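You operate a simulated robot arm through the tools that you are given. There is no shell and no other tool.

You run a simulated robot arm. Do the job below in one go: nothing can be reset, and whatever is moved stays where it is left.

JOB
Switch the printer on, print three copies and switch it off again.
Fine: wait for READY; set the count with the more button, press print once; the sheets stay in the output tray.

The check looks at the end state, three seconds after you hand in, the way a careful person would. Anything else that was tipped, shoved, dropped, spilled or broken makes it a failure. Flat cloth is picked up by pressing the open fingertips on it (5 to 10 N) and closing them slowly along it; thin cloth reads only 2 to 8 mm in the jaws.

ROBOT AND FRAMES
A 7-joint arm with a fingered hand, fixed in place. Base frame: the origin is on the floor under the middle of its stand, x ahead of it, y to its left, z up. Readings come in mm, degrees, newtons and seconds.
It reaches about 1023 mm from its shoulder. Its first joint turns from -166.0 to 166.0 degrees. Payload 4 kg.
The TCP is the grasp point between the finger pads, 30 mm short of the fingertips. In the tool frame z runs along the fingers and y along their closing line. The gripper opens to 104 mm; its body begins 35 mm behind the TCP. The gripper is a hand of 4 fingers: y runs from the thumb to the fingers, the wrist lies at [-15, -113, -190] in the tool frame, and closing takes about 1.5 s.
Orientation is that of the tool frame in the base frame, as a unit quaternion [w, x, y, z]. With the fingers straight down and the wrist toward the robot, the tool's x, y and z point along [0, 1, 0], [1, 0, 0] and [0, 0, -1] of the base frame.

CONTROLS
- The arm moves only by the tool move_arm. Its argument "steps" is a list of rows, each an object of numbers (a shift or turn left out is 0, a gripper value left out holds the last): "fingers": the finger opening in mm, from 0 to 104; "dx", "dy", "dz": the shift along the tool's x, y, z in units of 40 mm (1.0 is 40 mm); "ax", "ay", "az": the turn, a rotation vector about the tool's x, y, z in units of 8 degrees (1.0 is 8 degrees). In form: [{"fingers": .., "dx": .., "dy": .., "dz": .., "ax": .., "ay": .., "az": ..}, ...]. A call has 1 to 20 rows; each row shifts and turns the commanded pose from where the row before left it, along the tool's axes as they then stand. A call with a number of a shift or a turn outside -1 to 1 is refused whole. Each row takes 0.2 s and may step no farther than 50 mm and 8.6 degrees from the row before; otherwise, or with a gripper value out of range, the whole call is refused. A pose out of reach is approached as far as the arm can. The call stops where the force on the tool passes 60 N (or 10 N more than at its start, if that is more) or the arm is blocked; 0.2 s more then pass. Each finger travels about 153 mm/s and halts on what it meets, pressing with about 34 N; the grip force reading is that of the motor and also rises with nothing between the fingers. The clock runs only during rows and for 0.2 s after the last one: add rows that do not move to give the fingers time. It gives the time, the measured TCP pose, the force on the tool (base axes), the opening and the grip force at its end, in the units of the frame above (readings bear some noise), with the torque about the TCP (base axes, N m) and any sound that the robot's microphone picked up.
- Cameras (640 x 400 px; columns grow to the right, rows downward): "scene" is fixed at [225.1, -502.1, 1608.5]; the picture's right is [0.82, -0.58, 0.00], its down [-0.34, -0.48, -0.81] and it looks along [0.47, 0.66, -0.59] (base axes); focal length 316 px, centre (320, 200). "wrist" rides on the gripper at [61, -92, -130] in the tool frame; the picture's right is [-0.81, 0.28, -0.52], its down [-0.53, -0.71, 0.45] and it looks along [-0.24, 0.64, 0.72] (tool axes); focal length 275 px, centre (320, 200).
- grab_frame(camera): a new picture of that camera. No time passes.
- set_grasp(shape): the hand has 4 fingers and takes this shape, open, in about a second: jaw (thumb against the fingers, like two jaws); tri (thumb and two fingers); tip (a fingertip pinch); poke (one finger out to press); point (the index stretched); flat (the hand flat); cup (the hand cupped); fist (a fist). The gripper value then closes the fingers along that shape, each until it touches; the sizes above hold for jaw. It gives what a move gives, with no picture.
- locate(camera, pixels): for up to 12 pixels [column, row] of the newest picture of that camera ("zoom" is the newest enlarged one), the place [x, y, z] in the base frame of the surface seen there, good to about 2 mm, but the place of the scene camera against the robot may be out by one fixed shift of up to 18 mm in any direction. No time passes.
- zoom(camera, box): a new picture of the part [left, top, right, bottom] of that camera's present view, enlarged. No time passes.
- sign_off(): hands the job in; it is judged then, once.

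Unless the task says otherwise, let go and move clear before handing in.

The tools are called after "Call:" by a JSON object that holds its "name" and its "arguments". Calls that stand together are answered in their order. move_arm: Moves the arm, as the interface text tells. Its arguments: {"type":"object","properties":{"steps":{"type":"array"}},"required":["steps"]} The other tools are called the same way: set_grasp (shape) gives the hand a shape; grab_frame (camera) takes a picture; locate (camera, pixels) gives the place of the surface under pixels of a picture; zoom (camera, box) takes an enlarged picture of a part of a camera's view; sign_off () hands the job in.

At the start:

```text
t: 0.0
eef_pos: [469.7, 224.9, 1268.8]
tcp_rot: [0.001, 0.707, 0.707, 0.0]
wrist_force: [0.0, -0.1, -0.4]
ft_torque: [-0.01, 0.01, -0.03]
finger_gap: 103.6
finger_force: 0.0
shape: jaw
```

scene: 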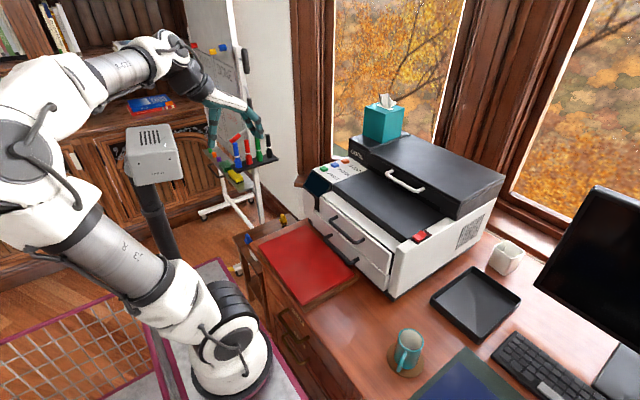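
wrist: 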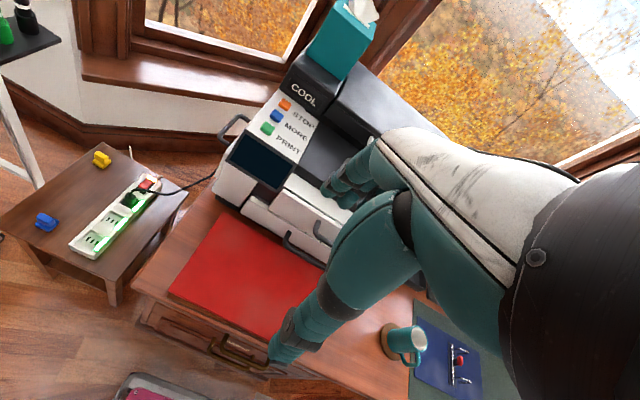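

The scene picture shows the printer with buttons near (335,168) and a red thing near (418,236); the wrist picture shows stop/more/print buttons at (270,115) and a power strip at (120,215). I zoom in on these before moving.

Call:
{"name": "zoom", "arguments": {"camera": "scene", "box": [290, 130, 450, 260]}}

Call:
{"name": "zoom", "arguments": {"camera": "wrist", "box": [200, 60, 360, 220]}}

Call:
{"name": "zoom", "arguments": {"camera": "wrist", "box": [20, 130, 220, 290]}}

Call:
{"name": "zoom", "arguments": {"camera": "scene", "box": [380, 190, 520, 290]}}

```text
3.08 times, centred on (370, 195) of scene
```

zoom: 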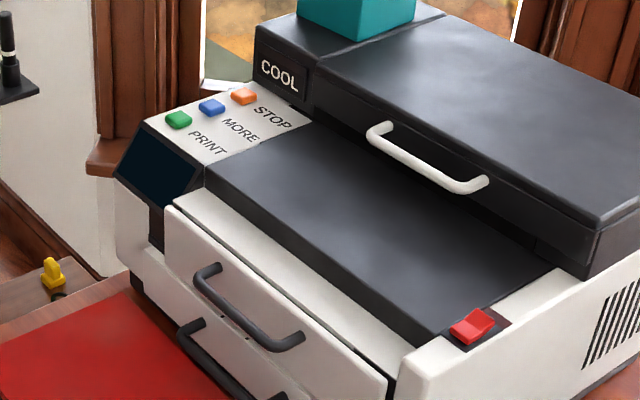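

```text
2.50 times, centred on (280, 140) of wrist
```

zoom: 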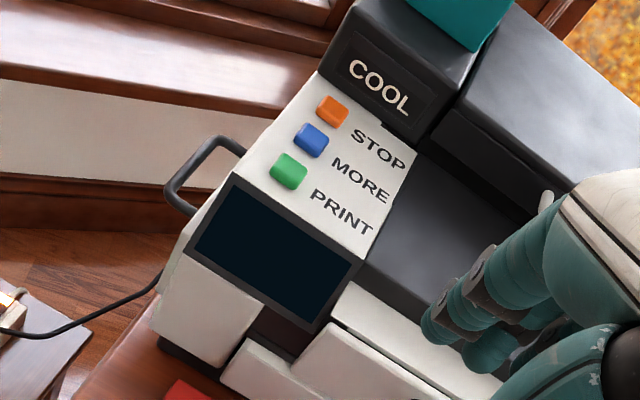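

```text
2.50 times, centred on (120, 210) of wrist
```

zoom: 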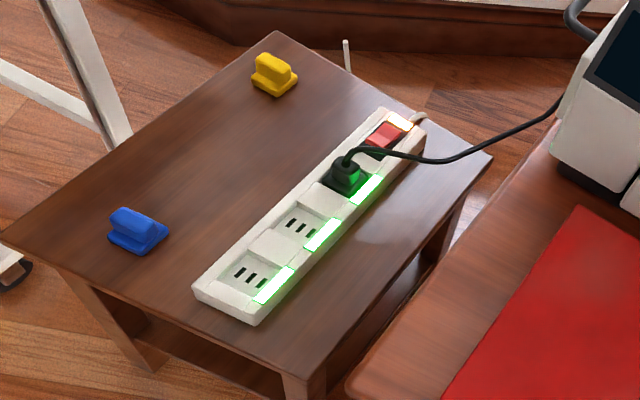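

```text
4.00 times, centred on (450, 240) of scene
```

zoom: 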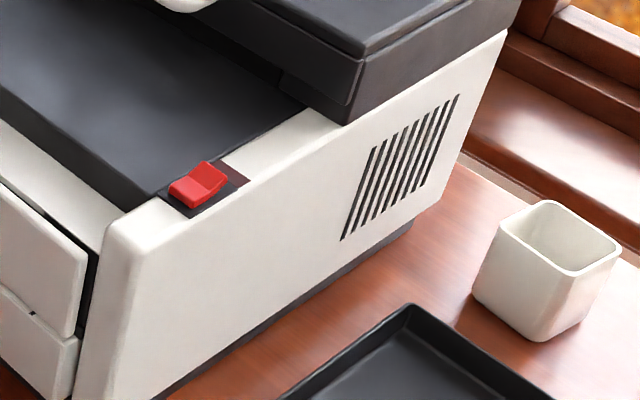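

The printer's red rocker is at scene (418,236), the screen is dark, and the power strip is lit. I measure the switch, buttons and surroundings with both cameras.

Call:
{"name": "locate", "arguments": {"camera": "wrist", "pixels": [[285, 104], [277, 116], [267, 129], [262, 105], [300, 145], [252, 165], [320, 150], [302, 98], [340, 40], [248, 185], [230, 130]]}}

Call:
{"name": "locate", "arguments": {"camera": "scene", "pixels": [[351, 154], [343, 157], [334, 160], [415, 238], [422, 234], [418, 236], [400, 215], [350, 180], [405, 182], [430, 240], [384, 120], [435, 165]]}}

Call:
{"name": "locate", "arguments": {"camera": "zoom", "pixels": [[185, 190], [210, 172], [172, 186], [205, 162], [195, 200], [226, 180], [240, 182], [165, 200], [130, 220], [280, 130]]}}

```text
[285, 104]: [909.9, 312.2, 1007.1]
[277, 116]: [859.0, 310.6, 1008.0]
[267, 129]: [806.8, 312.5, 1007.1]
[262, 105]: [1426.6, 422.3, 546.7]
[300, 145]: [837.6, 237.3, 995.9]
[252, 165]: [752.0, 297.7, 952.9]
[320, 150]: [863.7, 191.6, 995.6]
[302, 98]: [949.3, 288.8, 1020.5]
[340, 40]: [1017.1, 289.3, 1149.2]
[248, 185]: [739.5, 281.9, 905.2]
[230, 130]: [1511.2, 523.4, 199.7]
```

```text
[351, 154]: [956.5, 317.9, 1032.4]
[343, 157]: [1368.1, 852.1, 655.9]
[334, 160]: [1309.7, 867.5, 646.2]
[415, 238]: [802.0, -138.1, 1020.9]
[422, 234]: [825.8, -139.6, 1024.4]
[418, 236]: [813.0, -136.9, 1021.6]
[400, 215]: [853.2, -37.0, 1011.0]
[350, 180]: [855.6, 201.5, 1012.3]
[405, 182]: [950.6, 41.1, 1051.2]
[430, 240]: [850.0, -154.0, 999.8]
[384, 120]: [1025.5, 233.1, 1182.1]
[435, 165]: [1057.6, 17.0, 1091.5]
```

```text
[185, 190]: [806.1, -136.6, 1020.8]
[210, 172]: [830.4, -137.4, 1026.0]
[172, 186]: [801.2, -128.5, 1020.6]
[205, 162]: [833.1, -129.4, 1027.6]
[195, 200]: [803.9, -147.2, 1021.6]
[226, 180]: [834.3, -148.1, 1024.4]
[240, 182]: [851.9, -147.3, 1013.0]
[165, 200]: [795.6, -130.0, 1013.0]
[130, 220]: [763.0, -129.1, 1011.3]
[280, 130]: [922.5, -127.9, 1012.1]
```

I get the same three buttons in the scene camera to find its fixed shift against the wrist camera.

Call:
{"name": "locate", "arguments": {"camera": "scene", "pixels": [[345, 161], [335, 165], [324, 169], [315, 183], [310, 190], [325, 186], [365, 158], [338, 172]]}}

Call:
{"name": "zoom", "arguments": {"camera": "wrist", "box": [240, 85, 320, 145]}}

Call:
{"name": "zoom", "arguments": {"camera": "scene", "box": [300, 140, 380, 200]}}

```text
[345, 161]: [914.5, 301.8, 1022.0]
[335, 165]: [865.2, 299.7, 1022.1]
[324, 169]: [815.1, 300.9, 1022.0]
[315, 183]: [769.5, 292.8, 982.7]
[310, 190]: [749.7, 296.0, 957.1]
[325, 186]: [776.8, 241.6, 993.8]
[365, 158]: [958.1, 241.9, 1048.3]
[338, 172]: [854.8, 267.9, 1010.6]
```

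```text
6.67 times, centred on (280, 115) of wrist
```

zoom: 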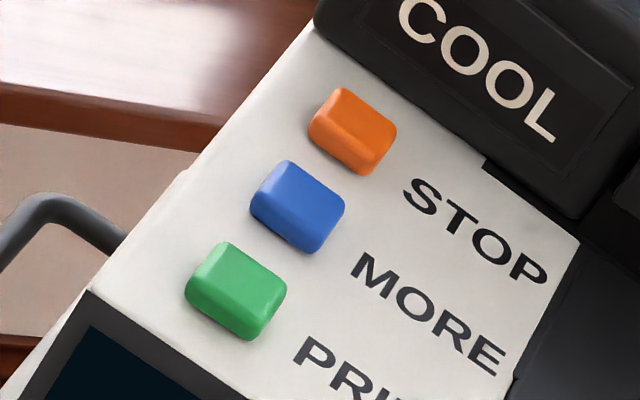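

```text
6.67 times, centred on (340, 170) of scene
```

zoom: 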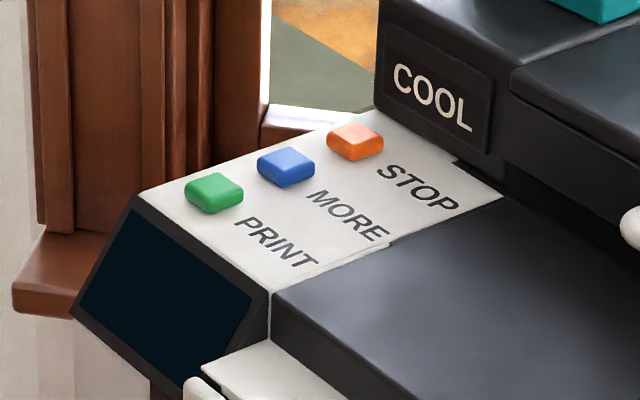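

I locate the button centres in the zoomed scene view for a precise comparison, then in the zoomed wrist view.

Call:
{"name": "locate", "arguments": {"camera": "zoom", "pixels": [[214, 187], [286, 162], [355, 137], [191, 181], [237, 200], [203, 199], [223, 175]]}}

Call:
{"name": "zoom", "arguments": {"camera": "wrist", "box": [240, 85, 320, 145]}}

Call:
{"name": "locate", "arguments": {"camera": "zoom", "pixels": [[240, 281], [300, 200], [355, 125], [210, 270], [265, 315], [215, 305], [262, 258]]}}

```text
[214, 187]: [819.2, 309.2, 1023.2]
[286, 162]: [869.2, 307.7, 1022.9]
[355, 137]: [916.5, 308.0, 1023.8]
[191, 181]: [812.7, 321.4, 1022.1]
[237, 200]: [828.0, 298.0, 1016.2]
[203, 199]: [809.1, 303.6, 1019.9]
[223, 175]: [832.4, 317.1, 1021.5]
```

```text
6.67 times, centred on (280, 115) of wrist
```

zoom: 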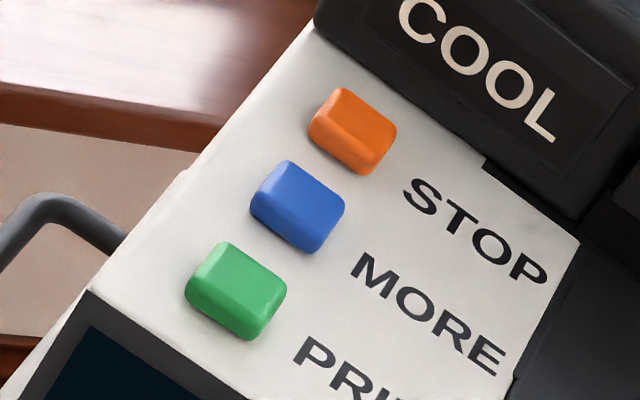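

```text
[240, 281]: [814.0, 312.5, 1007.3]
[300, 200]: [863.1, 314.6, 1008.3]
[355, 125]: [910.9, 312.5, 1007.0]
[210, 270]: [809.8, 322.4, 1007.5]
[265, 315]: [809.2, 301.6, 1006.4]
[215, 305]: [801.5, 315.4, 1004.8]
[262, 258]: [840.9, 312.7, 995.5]
```

The scene camera is off from the wrist camera by about (+5, -5, +15.6) mm, so the true places are PRINT ≈ (814,312,1007), MORE ≈ (863,313,1008), and rocker ≈ (796..828,-133,1005..1010). Now I shape the hand into a poke and look where the fingertip lies.

Call:
{"name": "set_grasp", "arguments": {"shape": "poke"}}

Call:
{"name": "grab_frame", "arguments": {"camera": "wrist"}}

Call:
{"name": "grab_frame", "arguments": {"camera": "scene"}}

Call:
{"name": "zoom", "arguments": {"camera": "scene", "box": [170, 60, 290, 180]}}

```text
t: 0.9
eef_pos: [468.1, 219.5, 1269.0]
tcp_rot: [-0.001, 0.707, 0.707, 0.001]
wrist_force: [0.0, -0.3, 0.1]
ft_torque: [0.01, 0.03, -0.03]
finger_gap: 0.0
finger_force: 0.0
shape: poke
```

```text
taken
```

wrist: 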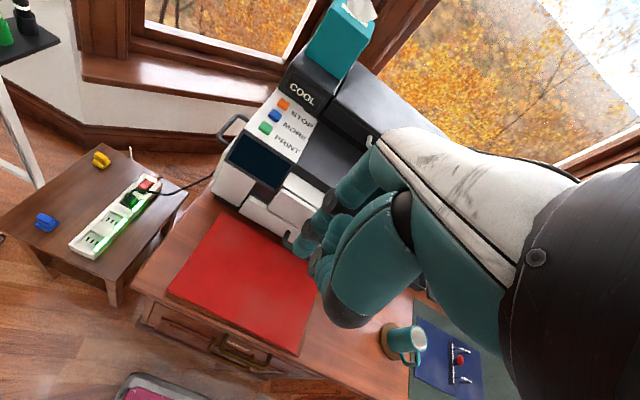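

```text
taken
```

scene: 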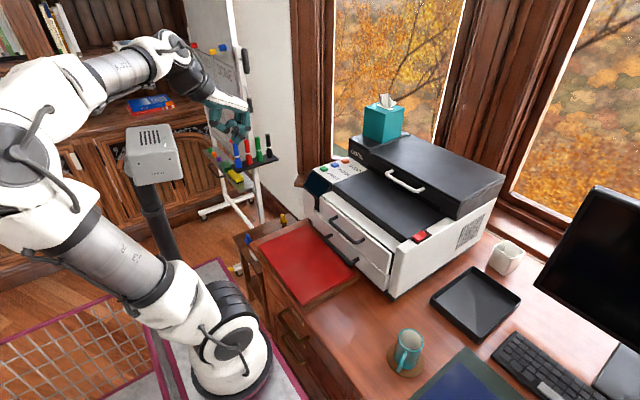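

```text
3.33 times, centred on (230, 120) of scene
```

zoom: 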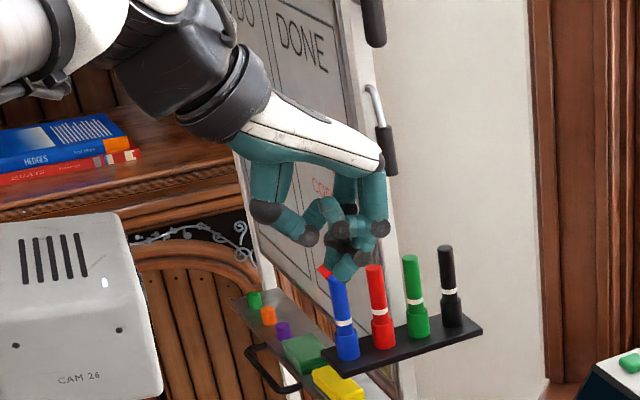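

The fingers are small in this view; I zoom closer to identify the poking fingertip in both cameras.

Call:
{"name": "zoom", "arguments": {"camera": "wrist", "box": [270, 150, 430, 340]}}

Call:
{"name": "zoom", "arguments": {"camera": "scene", "box": [235, 100, 295, 150]}}

Call:
{"name": "zoom", "arguments": {"camera": "scene", "box": [205, 100, 265, 150]}}

```text
2.11 times, centred on (350, 245) of wrist
```

zoom: 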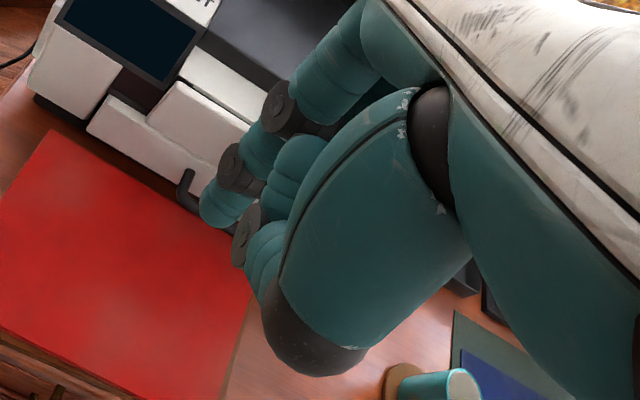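

```text
8.00 times, centred on (265, 125) of scene
```

zoom: 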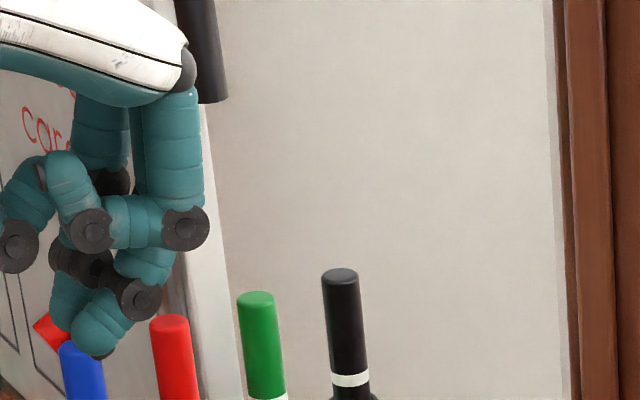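

```text
8.00 times, centred on (235, 125) of scene
```

zoom: 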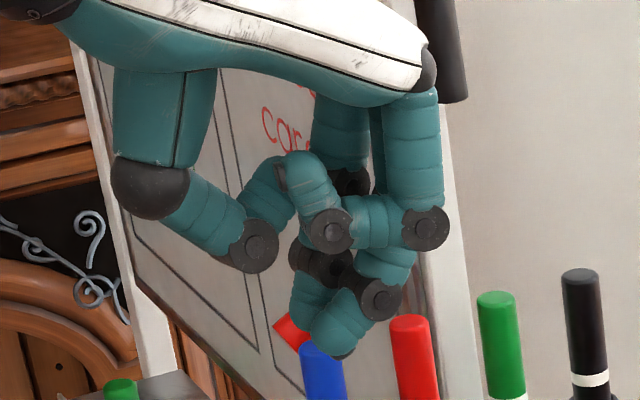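

I locate points on the lower finger segments in this zoom to find the lowest fingertip.

Call:
{"name": "locate", "arguments": {"camera": "zoom", "pixels": [[335, 352], [330, 325], [380, 300], [305, 300], [320, 262], [390, 262], [425, 230], [335, 232], [300, 180], [350, 180], [250, 245], [410, 150]]}}

Call:
{"name": "locate", "arguments": {"camera": "wrist", "pixels": [[290, 240], [302, 246], [313, 265], [310, 252], [317, 225], [328, 205], [345, 190], [320, 240], [350, 270], [335, 320], [318, 280]]}}

```text
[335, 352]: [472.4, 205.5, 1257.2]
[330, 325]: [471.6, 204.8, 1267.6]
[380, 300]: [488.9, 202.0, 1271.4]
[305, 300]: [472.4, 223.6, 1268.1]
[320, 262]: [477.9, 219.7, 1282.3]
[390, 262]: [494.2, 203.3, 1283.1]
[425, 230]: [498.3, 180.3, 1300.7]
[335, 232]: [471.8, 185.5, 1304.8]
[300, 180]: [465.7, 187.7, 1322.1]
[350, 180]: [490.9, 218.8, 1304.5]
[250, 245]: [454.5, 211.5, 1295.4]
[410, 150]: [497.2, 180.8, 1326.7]
```

```text
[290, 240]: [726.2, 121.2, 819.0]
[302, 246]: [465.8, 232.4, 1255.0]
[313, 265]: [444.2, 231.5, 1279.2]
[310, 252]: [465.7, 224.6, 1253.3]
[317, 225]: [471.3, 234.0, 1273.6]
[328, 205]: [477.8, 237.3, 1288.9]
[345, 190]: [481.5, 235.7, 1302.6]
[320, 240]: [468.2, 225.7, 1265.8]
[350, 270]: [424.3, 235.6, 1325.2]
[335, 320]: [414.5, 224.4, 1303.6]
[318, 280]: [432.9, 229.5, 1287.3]
```

Two fingers seem to be low (near (467,210) and (467,229)), so the shape may still be settling. I wait one second without moving and look again.

Call:
{"name": "move_arm", "arguments": {"steps": [{"dx": 0}, {"dx": 0}, {"dx": 0}, {"dx": 0}, {"dx": 0}]}}

Call:
{"name": "zoom", "arguments": {"camera": "scene", "box": [205, 100, 265, 150]}}

Call:
{"name": "zoom", "arguments": {"camera": "wrist", "box": [270, 150, 430, 340]}}

```text
t: 2.1
eef_pos: [469.7, 219.4, 1269.0]
tcp_rot: [0.0, 0.707, 0.707, 0.001]
wrist_force: [-0.5, -0.1, -1.0]
ft_torque: [0.0, 0.01, 0.02]
finger_gap: 0.0
finger_force: 0.0
shape: poke
```

```text
8.00 times, centred on (235, 125) of scene
```

zoom: 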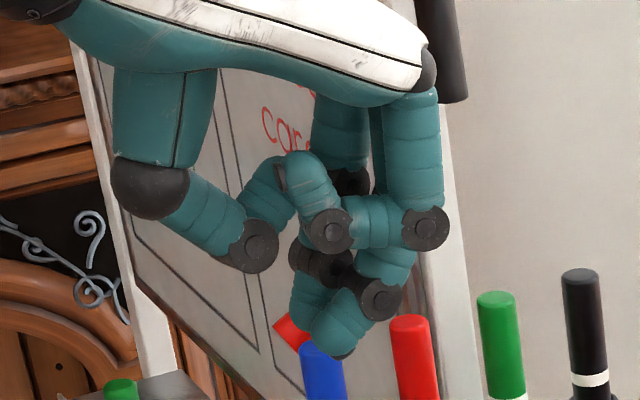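

```text
2.11 times, centred on (350, 245) of wrist
```

zoom: 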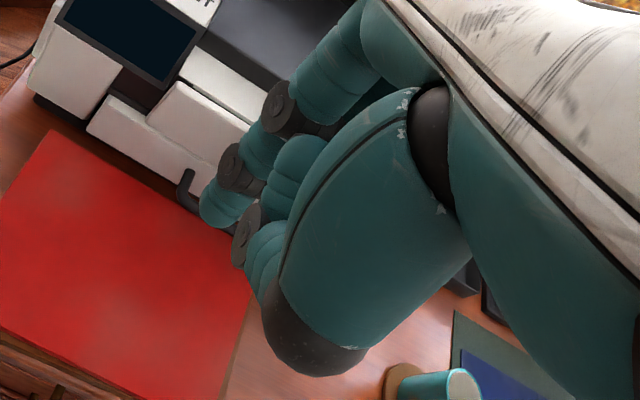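

The poke shape is settled but two curled fingers lie side by side with a bulky knuckle ahead. I look at the "point" shape to compare.

Call:
{"name": "set_grasp", "arguments": {"shape": "point"}}

Call:
{"name": "zoom", "arguments": {"camera": "scene", "box": [195, 80, 295, 160]}}

Call:
{"name": "grab_frame", "arguments": {"camera": "wrist"}}

```text
t: 3.0
eef_pos: [469.2, 219.7, 1270.5]
tcp_rot: [-0.001, 0.708, 0.706, 0.001]
wrist_force: [-0.5, -0.7, -0.1]
ft_torque: [-0.05, -0.03, -0.01]
finger_gap: 0.0
finger_force: 0.1
shape: point
```

```text
5.00 times, centred on (245, 120) of scene
```

zoom: 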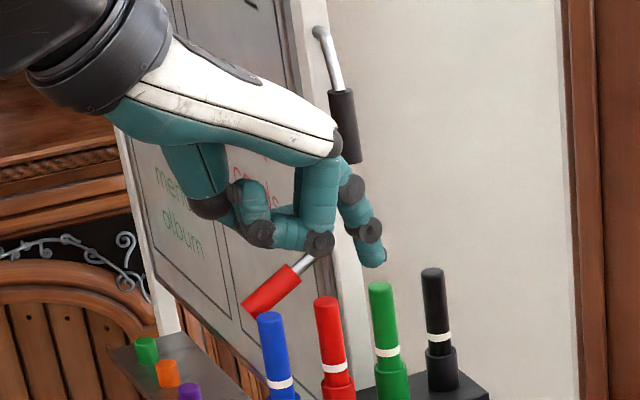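

```text
taken
```

wrist: 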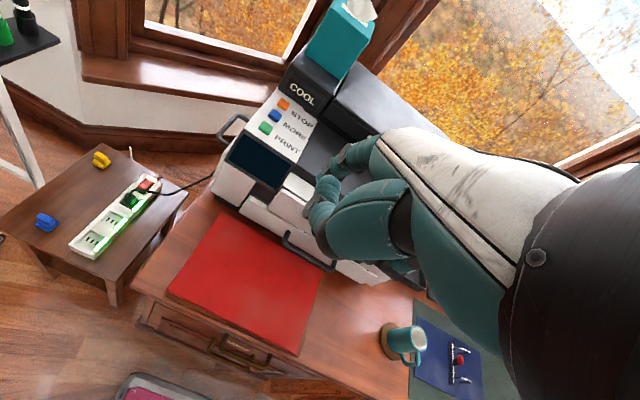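

In "point" only one finger is out, its tip at zoom (378,262). I locate it in both cameras.

Call:
{"name": "locate", "arguments": {"camera": "zoom", "pixels": [[379, 264], [374, 252], [368, 231], [354, 213], [352, 187], [318, 243], [260, 234], [338, 142], [215, 206], [320, 190]]}}

Call:
{"name": "zoom", "arguments": {"camera": "wrist", "box": [290, 110, 430, 290]}}

```text
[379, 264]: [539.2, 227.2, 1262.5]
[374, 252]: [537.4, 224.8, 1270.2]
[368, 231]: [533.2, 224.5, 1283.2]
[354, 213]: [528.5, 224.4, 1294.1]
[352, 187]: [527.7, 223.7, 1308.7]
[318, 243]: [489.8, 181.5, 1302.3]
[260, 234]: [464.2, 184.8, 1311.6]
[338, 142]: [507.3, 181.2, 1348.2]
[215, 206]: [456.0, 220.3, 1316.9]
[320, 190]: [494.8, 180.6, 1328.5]
```

```text
2.22 times, centred on (360, 200) of wrist
```

zoom: 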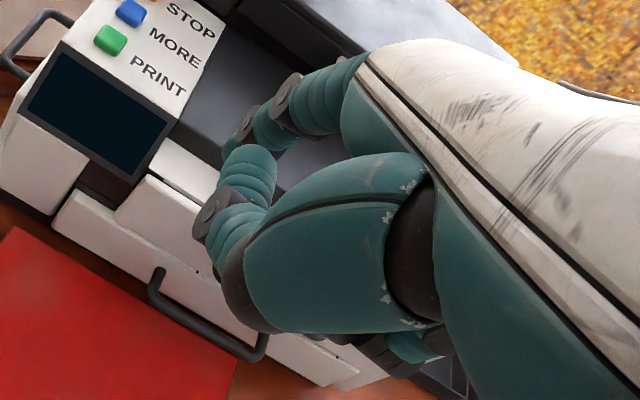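

The index tip is about at (534,232,1246) after the scene correction, i.e. about (+65,+12,-23) from the TCP, with the other fingers ~30 mm higher. I cross-check with the wrist camera on the visible part of the index.

Call:
{"name": "locate", "arguments": {"camera": "zoom", "pixels": [[233, 148], [238, 135], [245, 122], [265, 130], [290, 95], [228, 152], [262, 160], [205, 220], [225, 158], [232, 158]]}}

Call:
{"name": "zoom", "arguments": {"camera": "wrist", "box": [320, 130, 380, 210]}}

Call:
{"name": "zoom", "arguments": {"camera": "scene", "box": [250, 105, 290, 140]}}

```text
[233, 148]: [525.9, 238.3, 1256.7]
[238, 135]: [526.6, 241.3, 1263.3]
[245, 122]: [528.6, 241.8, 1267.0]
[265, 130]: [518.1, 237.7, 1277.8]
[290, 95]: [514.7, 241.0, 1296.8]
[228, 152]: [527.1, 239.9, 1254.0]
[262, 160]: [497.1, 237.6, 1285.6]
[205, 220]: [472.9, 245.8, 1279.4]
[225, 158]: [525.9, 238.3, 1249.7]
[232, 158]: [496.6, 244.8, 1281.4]
```

```text
5.00 times, centred on (350, 170) of wrist
```

zoom: 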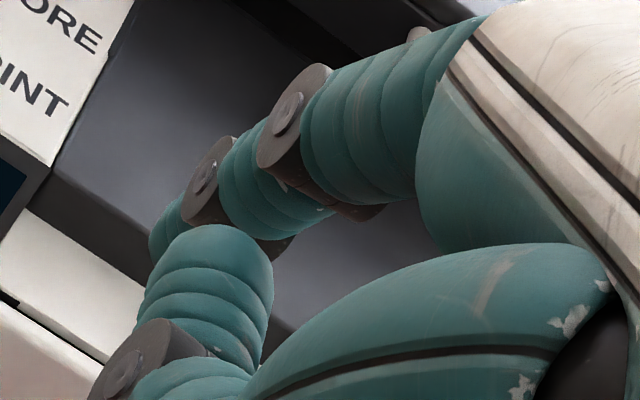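

```text
11.43 times, centred on (270, 122) of scene
```

zoom: 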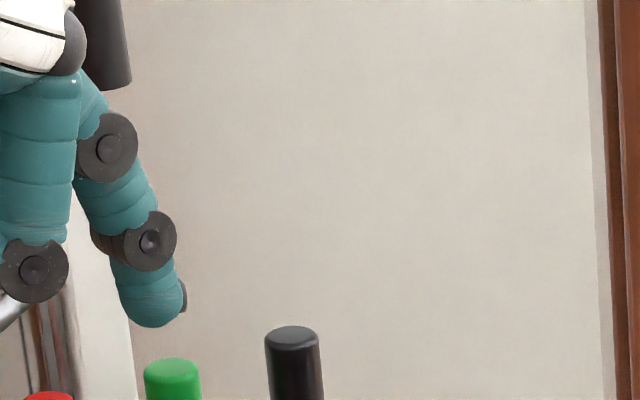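

I locate fingertip outline points in this last zoom for a finer tip position.

Call:
{"name": "locate", "arguments": {"camera": "zoom", "pixels": [[150, 324], [150, 315], [130, 312], [170, 315], [182, 295], [125, 295], [150, 295], [150, 275], [150, 240], [135, 322]]}}

```text
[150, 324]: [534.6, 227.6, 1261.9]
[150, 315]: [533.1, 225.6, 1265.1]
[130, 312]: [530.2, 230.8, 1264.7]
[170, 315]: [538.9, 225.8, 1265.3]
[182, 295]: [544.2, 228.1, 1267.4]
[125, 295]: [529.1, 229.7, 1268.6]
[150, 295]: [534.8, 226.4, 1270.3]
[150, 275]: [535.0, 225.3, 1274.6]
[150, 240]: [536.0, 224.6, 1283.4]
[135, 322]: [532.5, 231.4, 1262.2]
```

The index tip works out at about (+62,+17,-30) mm from the TCP in base axes. Before moving I check where neighbouring obstacles (CAM 26 stand, lid, monitor, whiteboard) are.

Call:
{"name": "grab_frame", "arguments": {"camera": "scene"}}

Call:
{"name": "locate", "arguments": {"camera": "scene", "pixels": [[155, 150], [155, 215], [230, 340], [90, 190], [40, 60], [180, 60], [390, 105], [380, 140], [490, 175], [385, 170], [565, 240], [245, 60]]}}

```text
taken
```

scene: 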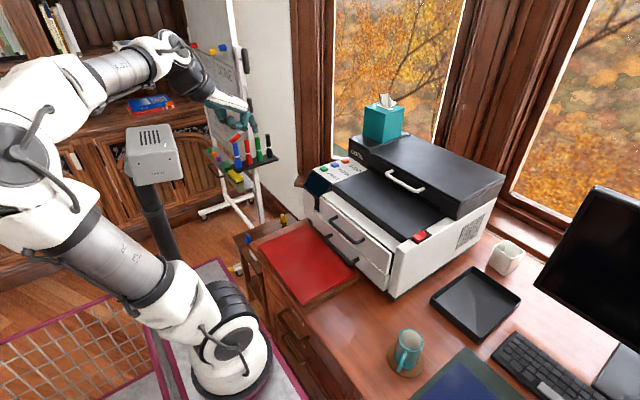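

```text
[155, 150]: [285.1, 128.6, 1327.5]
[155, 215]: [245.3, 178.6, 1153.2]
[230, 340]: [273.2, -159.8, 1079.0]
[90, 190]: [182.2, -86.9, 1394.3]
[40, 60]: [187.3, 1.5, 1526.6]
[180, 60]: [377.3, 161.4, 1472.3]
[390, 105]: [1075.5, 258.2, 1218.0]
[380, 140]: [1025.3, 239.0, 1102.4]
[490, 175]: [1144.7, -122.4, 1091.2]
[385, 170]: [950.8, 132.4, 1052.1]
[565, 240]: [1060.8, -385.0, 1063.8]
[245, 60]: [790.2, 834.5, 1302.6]
```

The CAM 26 head sits at about (280,134,1312) on a mast near the arm, so I look closer at the arm's own links and that mast before planning the swing.

Call:
{"name": "zoom", "arguments": {"camera": "scene", "box": [0, 200, 320, 400]}}

Call:
{"name": "zoom", "arguments": {"camera": "scene", "box": [0, 0, 320, 200]}}

Call:
{"name": "locate", "arguments": {"camera": "scene", "pixels": [[240, 350], [215, 310], [180, 300], [110, 255], [60, 220], [20, 150], [175, 255], [165, 235], [150, 190], [130, 160], [280, 380], [100, 330]]}}

```text
2.00 times, centred on (160, 300) of scene
```

zoom: 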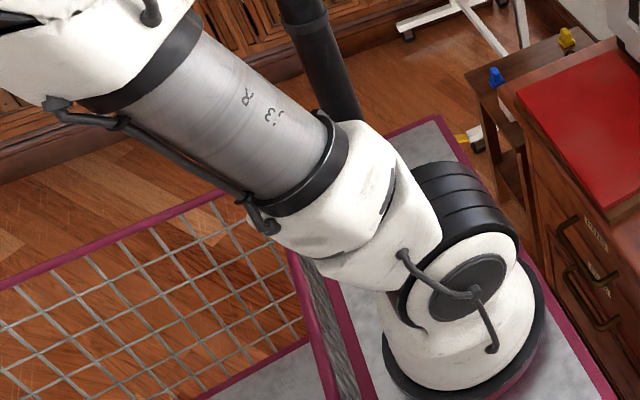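

```text
2.00 times, centred on (160, 100) of scene
```

zoom: 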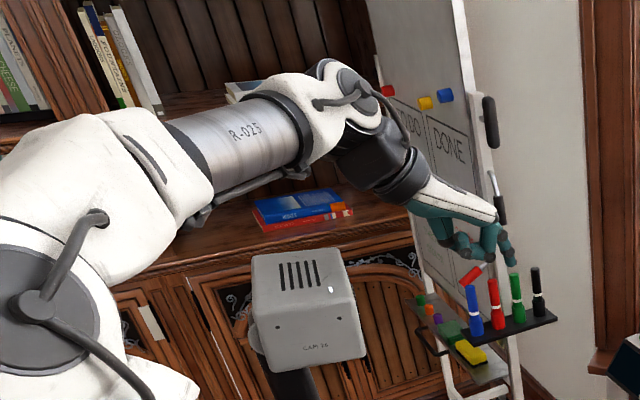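

```text
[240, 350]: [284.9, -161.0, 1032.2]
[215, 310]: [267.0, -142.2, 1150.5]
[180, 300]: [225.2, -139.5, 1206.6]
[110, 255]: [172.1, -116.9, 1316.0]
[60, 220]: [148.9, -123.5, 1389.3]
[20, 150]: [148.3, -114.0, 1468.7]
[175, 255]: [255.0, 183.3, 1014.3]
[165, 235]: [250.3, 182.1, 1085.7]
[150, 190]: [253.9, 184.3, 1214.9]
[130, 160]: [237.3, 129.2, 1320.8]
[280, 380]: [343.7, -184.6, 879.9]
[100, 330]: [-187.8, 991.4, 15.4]
```

The arm's base stands at about (260,-100) and the CAM mast at (255,185) on the left, so swinging right and forward to the switch moves away from it. I move at height toward a hover above the rocker, half the way first.

Call:
{"name": "move_arm", "arguments": {"steps": [{"dx": -0.66, "dy": 0.518}, {"dx": -0.66, "dy": 0.518}, {"dx": -0.66, "dy": 0.518}, {"dx": -0.66, "dy": 0.518}, {"dx": -0.66, "dy": 0.518}, {"dx": -0.66, "dy": 0.518}, {"dx": -0.66, "dy": 0.518}]}}

Call:
{"name": "grab_frame", "arguments": {"camera": "scene"}}

Call:
{"name": "grab_frame", "arguments": {"camera": "wrist"}}

```text
t: 4.6
eef_pos: [614.9, 35.5, 1268.9]
tcp_rot: [-0.001, 0.707, 0.707, 0.002]
wrist_force: [-0.1, -0.1, 0.3]
ft_torque: [-0.04, -0.05, 0.01]
finger_gap: 0.0
finger_force: 0.1
shape: point
```

```text
taken
```

scene: 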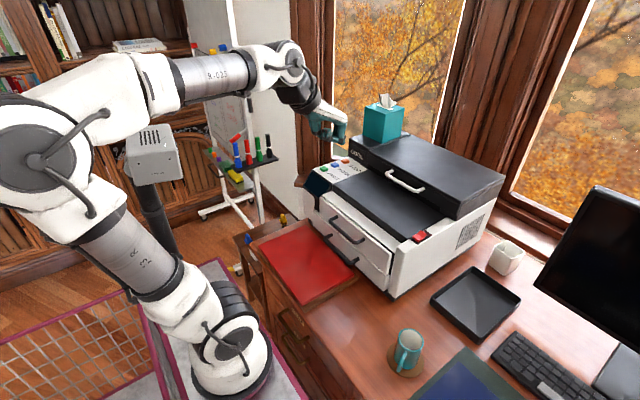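

```text
taken
```

wrist: 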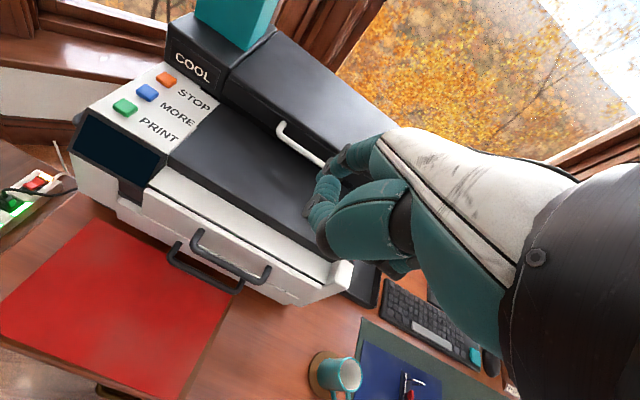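

The move went cleanly to (615,35,1269) and the arm is clear of everything. I continue to above the rocker and lower part way.

Call:
{"name": "move_arm", "arguments": {"steps": [{"dx": -0.66, "dy": 0.518}, {"dx": -0.66, "dy": 0.518}, {"dx": -0.66, "dy": 0.518}, {"dx": -0.66, "dy": 0.518}, {"dx": -0.66, "dy": 0.518}, {"dx": -0.66, "dy": 0.518}, {"dx": -0.66, "dy": 0.518}, {"dz": 0.8}, {"dz": 0.8}, {"dz": 0.8}, {"dz": 0.8}]}}

Call:
{"name": "grab_frame", "arguments": {"camera": "scene"}}

Call:
{"name": "grab_frame", "arguments": {"camera": "wrist"}}

```text
t: 7.0
eef_pos: [758.2, -149.5, 1139.8]
tcp_rot: [0.0, 0.707, 0.707, 0.002]
wrist_force: [0.4, 0.3, 0.2]
ft_torque: [-0.02, -0.01, 0.01]
finger_gap: 0.0
finger_force: 0.1
shape: point
```

```text
taken
```

scene: 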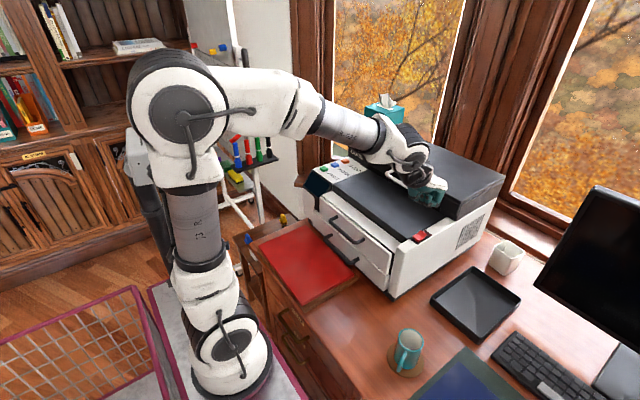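

```text
taken
```

wrist: 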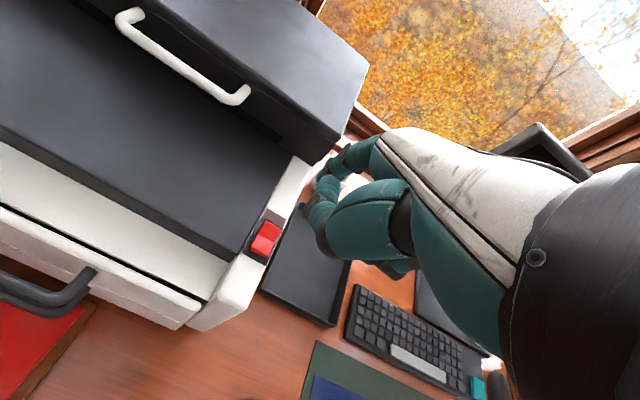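

The rocker is now visible in the wrist picture at (265,238). I zoom both cameras to measure rocker and fingertip.

Call:
{"name": "zoom", "arguments": {"camera": "wrist", "box": [230, 200, 310, 270]}}

Call:
{"name": "locate", "arguments": {"camera": "wrist", "pixels": [[259, 247], [265, 238], [271, 228], [255, 245], [278, 233], [268, 250], [273, 218], [257, 257], [300, 170], [330, 160]]}}

Call:
{"name": "zoom", "arguments": {"camera": "scene", "box": [380, 160, 460, 250]}}

```text
5.71 times, centred on (270, 235) of wrist
```

zoom: 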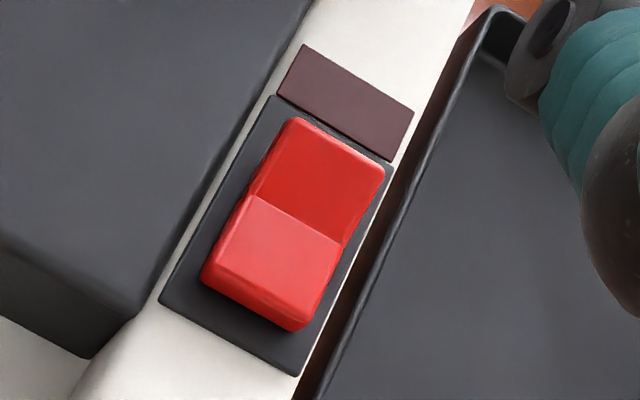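

```text
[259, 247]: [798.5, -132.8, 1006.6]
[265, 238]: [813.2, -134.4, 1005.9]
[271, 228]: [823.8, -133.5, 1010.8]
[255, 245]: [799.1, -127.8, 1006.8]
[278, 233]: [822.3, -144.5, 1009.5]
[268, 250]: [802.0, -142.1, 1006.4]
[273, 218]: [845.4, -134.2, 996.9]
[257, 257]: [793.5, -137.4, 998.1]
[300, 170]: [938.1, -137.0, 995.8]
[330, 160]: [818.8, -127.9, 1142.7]
```

```text
4.44 times, centred on (420, 205) of scene
```

zoom: 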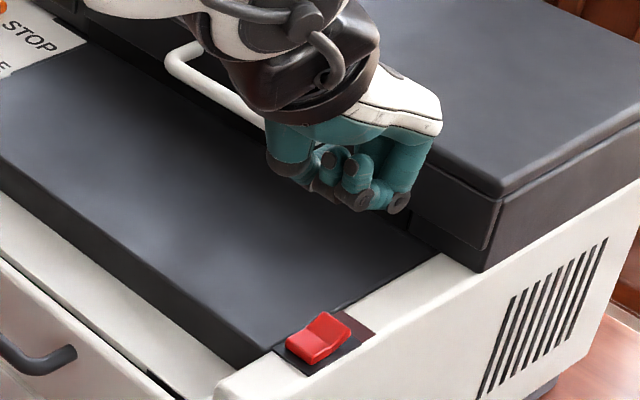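

The rocker's front facet (x≈797–812) is down and its rear edge (x≈827, z≈1011) is up, so I press the rear. I check which fingertip points are visible in the scene zoom to confirm the index tip.

Call:
{"name": "locate", "arguments": {"camera": "zoom", "pixels": [[398, 205], [362, 200], [378, 207], [385, 195], [350, 170], [400, 165], [330, 160], [340, 195], [315, 185], [365, 211]]}}

Call:
{"name": "zoom", "arguments": {"camera": "wrist", "box": [290, 120, 410, 270]}}

Call:
{"name": "locate", "arguments": {"camera": "zoom", "pixels": [[160, 130], [150, 145], [143, 160], [190, 110], [230, 80], [155, 140], [130, 200], [175, 160], [148, 150], [140, 165]]}}

```text
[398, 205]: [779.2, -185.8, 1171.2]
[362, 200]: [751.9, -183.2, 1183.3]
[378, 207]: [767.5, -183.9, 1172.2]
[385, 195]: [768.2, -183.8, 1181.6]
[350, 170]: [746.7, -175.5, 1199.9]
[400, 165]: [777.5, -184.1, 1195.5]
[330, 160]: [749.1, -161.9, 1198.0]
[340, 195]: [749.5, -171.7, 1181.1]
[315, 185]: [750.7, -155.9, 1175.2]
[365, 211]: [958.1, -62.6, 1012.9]
```

```text
2.67 times, centred on (350, 195) of wrist
```

zoom: 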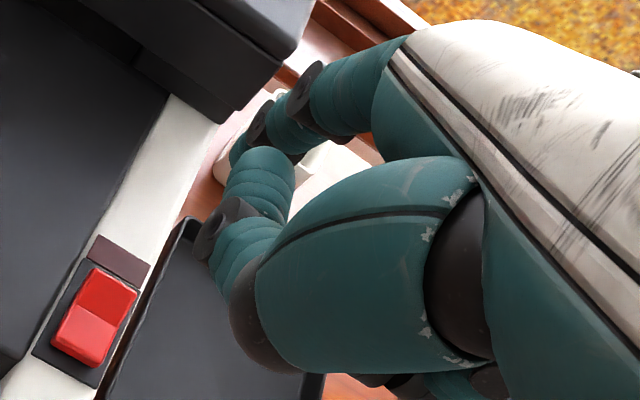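

```text
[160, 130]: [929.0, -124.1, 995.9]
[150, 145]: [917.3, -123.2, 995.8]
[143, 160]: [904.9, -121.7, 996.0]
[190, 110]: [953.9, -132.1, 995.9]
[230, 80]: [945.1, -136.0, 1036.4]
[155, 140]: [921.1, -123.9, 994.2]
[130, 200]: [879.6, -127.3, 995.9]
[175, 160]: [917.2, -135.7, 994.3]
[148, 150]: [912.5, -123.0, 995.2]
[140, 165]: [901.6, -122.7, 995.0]
```

I locate the index's visible end at zoom (238,148) in this wrist view.

Call:
{"name": "locate", "arguments": {"camera": "zoom", "pixels": [[237, 147], [240, 140], [234, 155], [232, 160], [245, 145], [258, 120], [270, 125], [300, 95], [232, 150], [231, 145]]}}

```text
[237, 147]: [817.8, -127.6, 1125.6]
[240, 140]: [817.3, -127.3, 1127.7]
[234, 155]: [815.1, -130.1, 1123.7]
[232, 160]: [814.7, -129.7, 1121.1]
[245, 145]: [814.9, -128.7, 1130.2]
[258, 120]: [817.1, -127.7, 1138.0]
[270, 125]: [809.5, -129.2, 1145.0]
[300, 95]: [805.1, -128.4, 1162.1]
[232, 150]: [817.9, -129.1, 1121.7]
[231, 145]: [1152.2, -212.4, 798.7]
```

The index axis is at about (+63,+17) from the TCP, so I shift +3.5 mm in x and −2.5 mm in y to aim at (824,-135), then lower 84 mm, leaving about 15 mm to the rocker.

Call:
{"name": "move_arm", "arguments": {"steps": [{"dx": -0.06, "dy": 0.085}, {"dz": 0.7}, {"dz": 0.7}, {"dz": 0.7}, {"dz": 0}]}}

Call:
{"name": "zoom", "arguments": {"camera": "scene", "box": [380, 190, 460, 250]}}

Call:
{"name": "zoom", "arguments": {"camera": "wrist", "box": [270, 110, 390, 240]}}

```text
t: 8.2
eef_pos: [761.6, -150.7, 1057.1]
tcp_rot: [-0.001, 0.707, 0.707, 0.001]
wrist_force: [0.0, -0.4, -0.2]
ft_torque: [0.03, 0.01, -0.01]
finger_gap: 0.0
finger_force: 0.1
shape: point
```

```text
6.67 times, centred on (420, 220) of scene
```

zoom: 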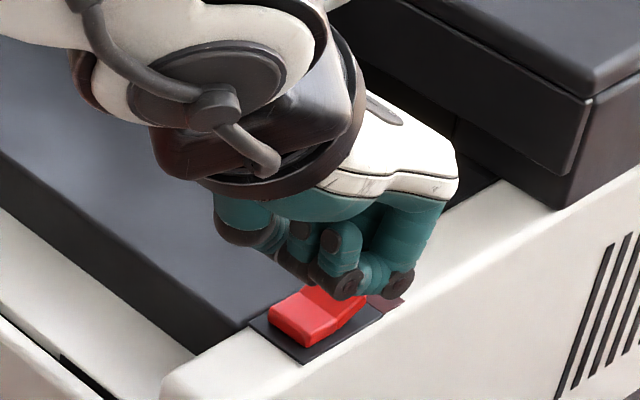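

```text
3.08 times, centred on (330, 175) of wrist
```

zoom: 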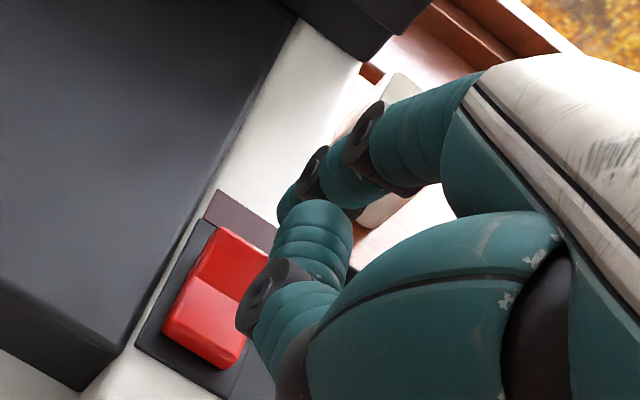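

The tip hovers roughly 16 mm above the rear of the rocker with no contact. I lower 10 mm in 2 mm rows.

Call:
{"name": "move_arm", "arguments": {"steps": [{"dz": 0.05}, {"dz": 0.05}, {"dz": 0.05}, {"dz": 0.05}, {"dz": 0.05}, {"dz": 0}]}}

Call:
{"name": "zoom", "arguments": {"camera": "wrist", "box": [270, 110, 390, 240]}}

```text
t: 9.6
eef_pos: [762.9, -149.6, 1046.8]
tcp_rot: [-0.001, 0.707, 0.707, 0.001]
wrist_force: [0.2, -0.6, 0.1]
ft_torque: [-0.06, 0.01, 0.01]
finger_gap: 0.0
finger_force: 0.0
shape: point
```

```text
3.08 times, centred on (330, 175) of wrist
```

zoom: 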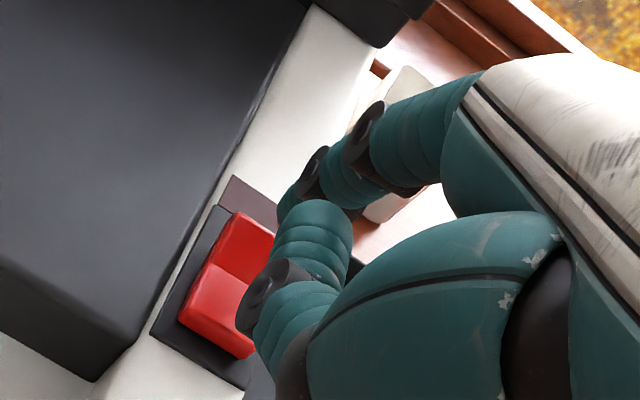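

No contact yet at TCP z 1046.8. I keep lowering in 1.5 mm rows, watching the force.

Call:
{"name": "move_arm", "arguments": {"steps": [{"dz": 0.04}, {"dz": 0.04}, {"dz": 0.04}, {"dz": 0.04}]}}

```text
t: 10.6
eef_pos: [762.5, -149.5, 1040.9]
tcp_rot: [-0.002, 0.707, 0.707, 0.001]
wrist_force: [0.4, 0.2, 0.0]
ft_torque: [0.03, 0.02, 0.03]
finger_gap: 0.1
finger_force: 0.0
shape: point
```

Still no force at TCP z 1040.9. I go on in 1.2 mm rows.

Call:
{"name": "move_arm", "arguments": {"steps": [{"dz": 0.03}, {"dz": 0.03}, {"dz": 0.03}]}}

Call:
{"name": "zoom", "arguments": {"camera": "wrist", "box": [270, 110, 390, 240]}}

Call:
{"name": "zoom", "arguments": {"camera": "scene", "box": [390, 205, 450, 255]}}

```text
t: 11.4
eef_pos: [762.6, -149.4, 1037.2]
tcp_rot: [-0.001, 0.707, 0.707, 0.001]
wrist_force: [0.1, 0.2, -0.7]
ft_torque: [0.01, 0.0, -0.01]
finger_gap: 0.0
finger_force: 0.0
shape: point
```

```text
3.08 times, centred on (330, 175) of wrist
```

zoom: 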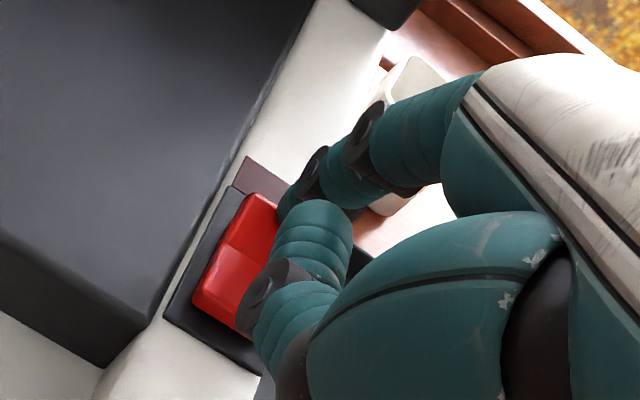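

```text
8.00 times, centred on (420, 230) of scene
```

zoom: 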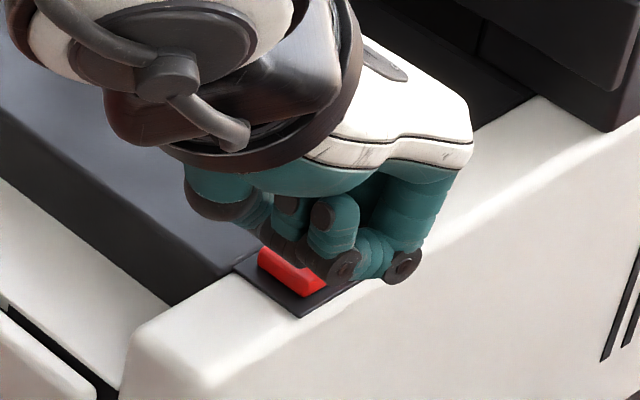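

Still free at TCP z 1037; the tip seems just above the rocker rear. I continue in 1.2 mm rows.

Call:
{"name": "move_arm", "arguments": {"steps": [{"dz": 0.03}, {"dz": 0.03}, {"dz": 0.03}]}}

```text
t: 12.2
eef_pos: [763.6, -150.4, 1033.9]
tcp_rot: [0.0, 0.707, 0.707, 0.0]
wrist_force: [-0.7, 0.4, 1.3]
ft_torque: [-0.03, -0.08, 0.0]
finger_gap: 0.0
finger_force: 0.1
shape: point
```

A first hint of contact (Fz 1.3 N) at TCP z 1034. I press on in 1 mm rows.

Call:
{"name": "move_arm", "arguments": {"steps": [{"dz": 0.03}, {"dz": 0.03}]}}

Call:
{"name": "zoom", "arguments": {"camera": "wrist", "box": [270, 110, 390, 240]}}

```text
t: 12.8
eef_pos: [763.4, -150.9, 1030.9]
tcp_rot: [-0.001, 0.707, 0.707, 0.002]
wrist_force: [0.1, 0.5, 1.3]
ft_torque: [-0.01, 0.0, 0.01]
finger_gap: 0.0
finger_force: 0.2
shape: point
```

```text
3.08 times, centred on (330, 175) of wrist
```

zoom: 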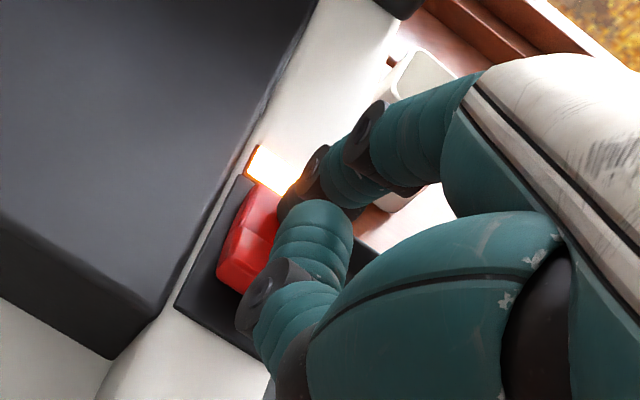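

The lamp behind the rocker (zoom (265,170)) is now lit, so the printer is on. I lift straight up and back a little and check the rocker and the display.

Call:
{"name": "move_arm", "arguments": {"steps": [{"dz": -0.5}, {"dz": -0.9}, {"dz": -0.9}, {"dz": -0.9}, {"dz": -0.9}]}}

Call:
{"name": "grab_frame", "arguments": {"camera": "scene"}}

Call:
{"name": "zoom", "arguments": {"camera": "scene", "box": [290, 140, 450, 250]}}

Call:
{"name": "zoom", "arguments": {"camera": "wrist", "box": [210, 150, 330, 270]}}

```text
t: 14.0
eef_pos: [763.1, -152.3, 1195.0]
tcp_rot: [-0.001, 0.707, 0.707, 0.002]
wrist_force: [0.5, -0.7, -0.4]
ft_torque: [0.03, 0.01, 0.0]
finger_gap: 0.2
finger_force: 0.1
shape: point
```

```text
taken
```

scene: 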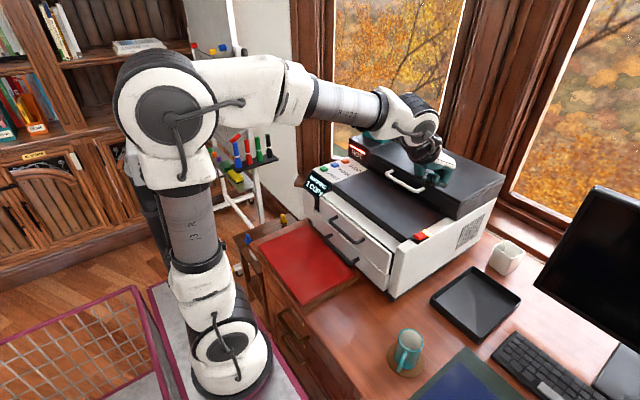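

```text
3.64 times, centred on (370, 195) of scene
```

zoom: 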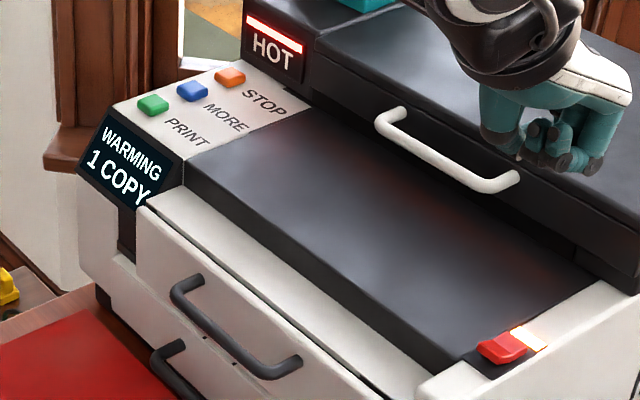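

```text
3.33 times, centred on (270, 210) of wrist
```

zoom: 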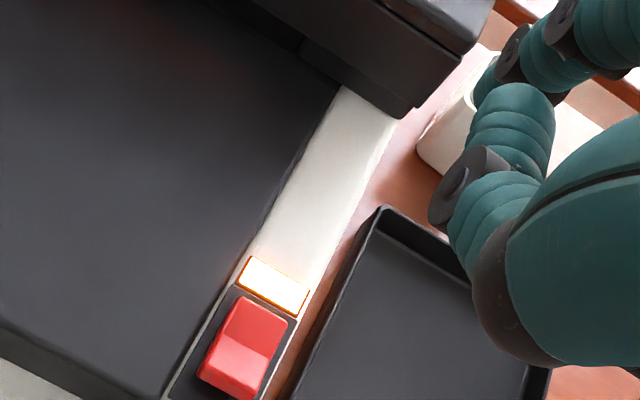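

The display reads "WARMING 1 COPY", the lamp is lit and the marker turned to HOT, so I'll keep off the hot dark panel. I move at height toward the MORE button, halfway first, while it warms.

Call:
{"name": "move_arm", "arguments": {"steps": [{"dx": 0.8, "dy": 0.066}, {"dx": 0.8, "dy": 0.066}, {"dx": 0.8, "dy": 0.066}, {"dx": 0.8, "dy": 0.066}, {"dx": 0.8, "dy": 0.066}, {"dx": 0.8, "dy": 0.066}, {"dx": 0.8, "dy": 0.066}]}}

Call:
{"name": "grab_frame", "arguments": {"camera": "scene"}}

Call:
{"name": "grab_frame", "arguments": {"camera": "wrist"}}

```text
t: 15.6
eef_pos: [780.9, 73.7, 1194.5]
tcp_rot: [-0.001, 0.708, 0.706, 0.002]
wrist_force: [-0.7, 0.0, 0.1]
ft_torque: [0.01, 0.02, 0.02]
finger_gap: 0.0
finger_force: 0.0
shape: point
```

```text
taken
```

scene: 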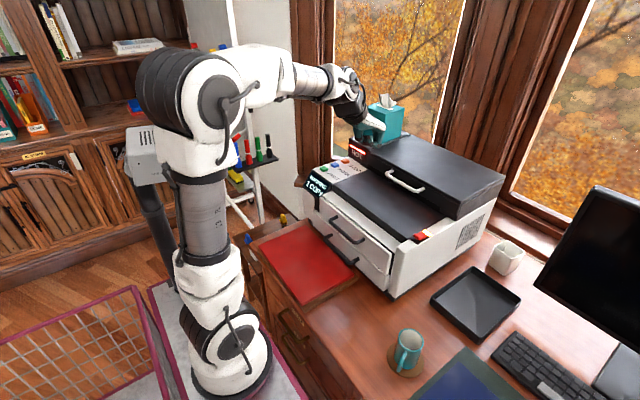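

```text
taken
```

wrist: 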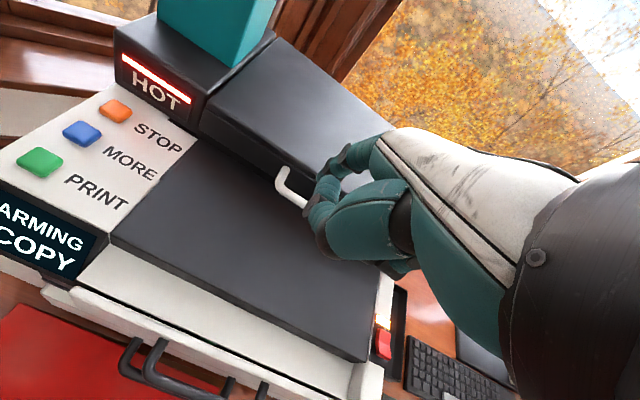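

Still warming; the arm column is moving nearer to the CAM 26 head at (145,155), so I measure that gap before continuing.

Call:
{"name": "locate", "arguments": {"camera": "scene", "pixels": [[165, 170], [170, 150], [180, 180], [155, 130], [140, 175], [160, 90], [190, 200], [150, 110], [165, 180], [130, 130], [200, 140]]}}

Call:
{"name": "zoom", "arguments": {"camera": "scene", "box": [110, 40, 270, 280]}}

```text
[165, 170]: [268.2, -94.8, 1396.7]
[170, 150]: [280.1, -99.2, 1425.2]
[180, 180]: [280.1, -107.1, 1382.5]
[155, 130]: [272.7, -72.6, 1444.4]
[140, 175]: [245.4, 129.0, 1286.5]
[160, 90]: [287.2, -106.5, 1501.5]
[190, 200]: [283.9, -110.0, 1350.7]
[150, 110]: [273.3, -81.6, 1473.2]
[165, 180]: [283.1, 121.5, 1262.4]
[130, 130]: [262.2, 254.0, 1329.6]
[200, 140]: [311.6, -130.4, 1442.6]
```

```text
1.67 times, centred on (190, 160) of scene
```

zoom: 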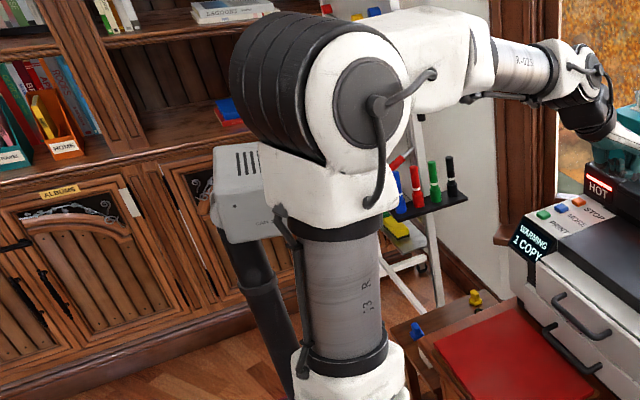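

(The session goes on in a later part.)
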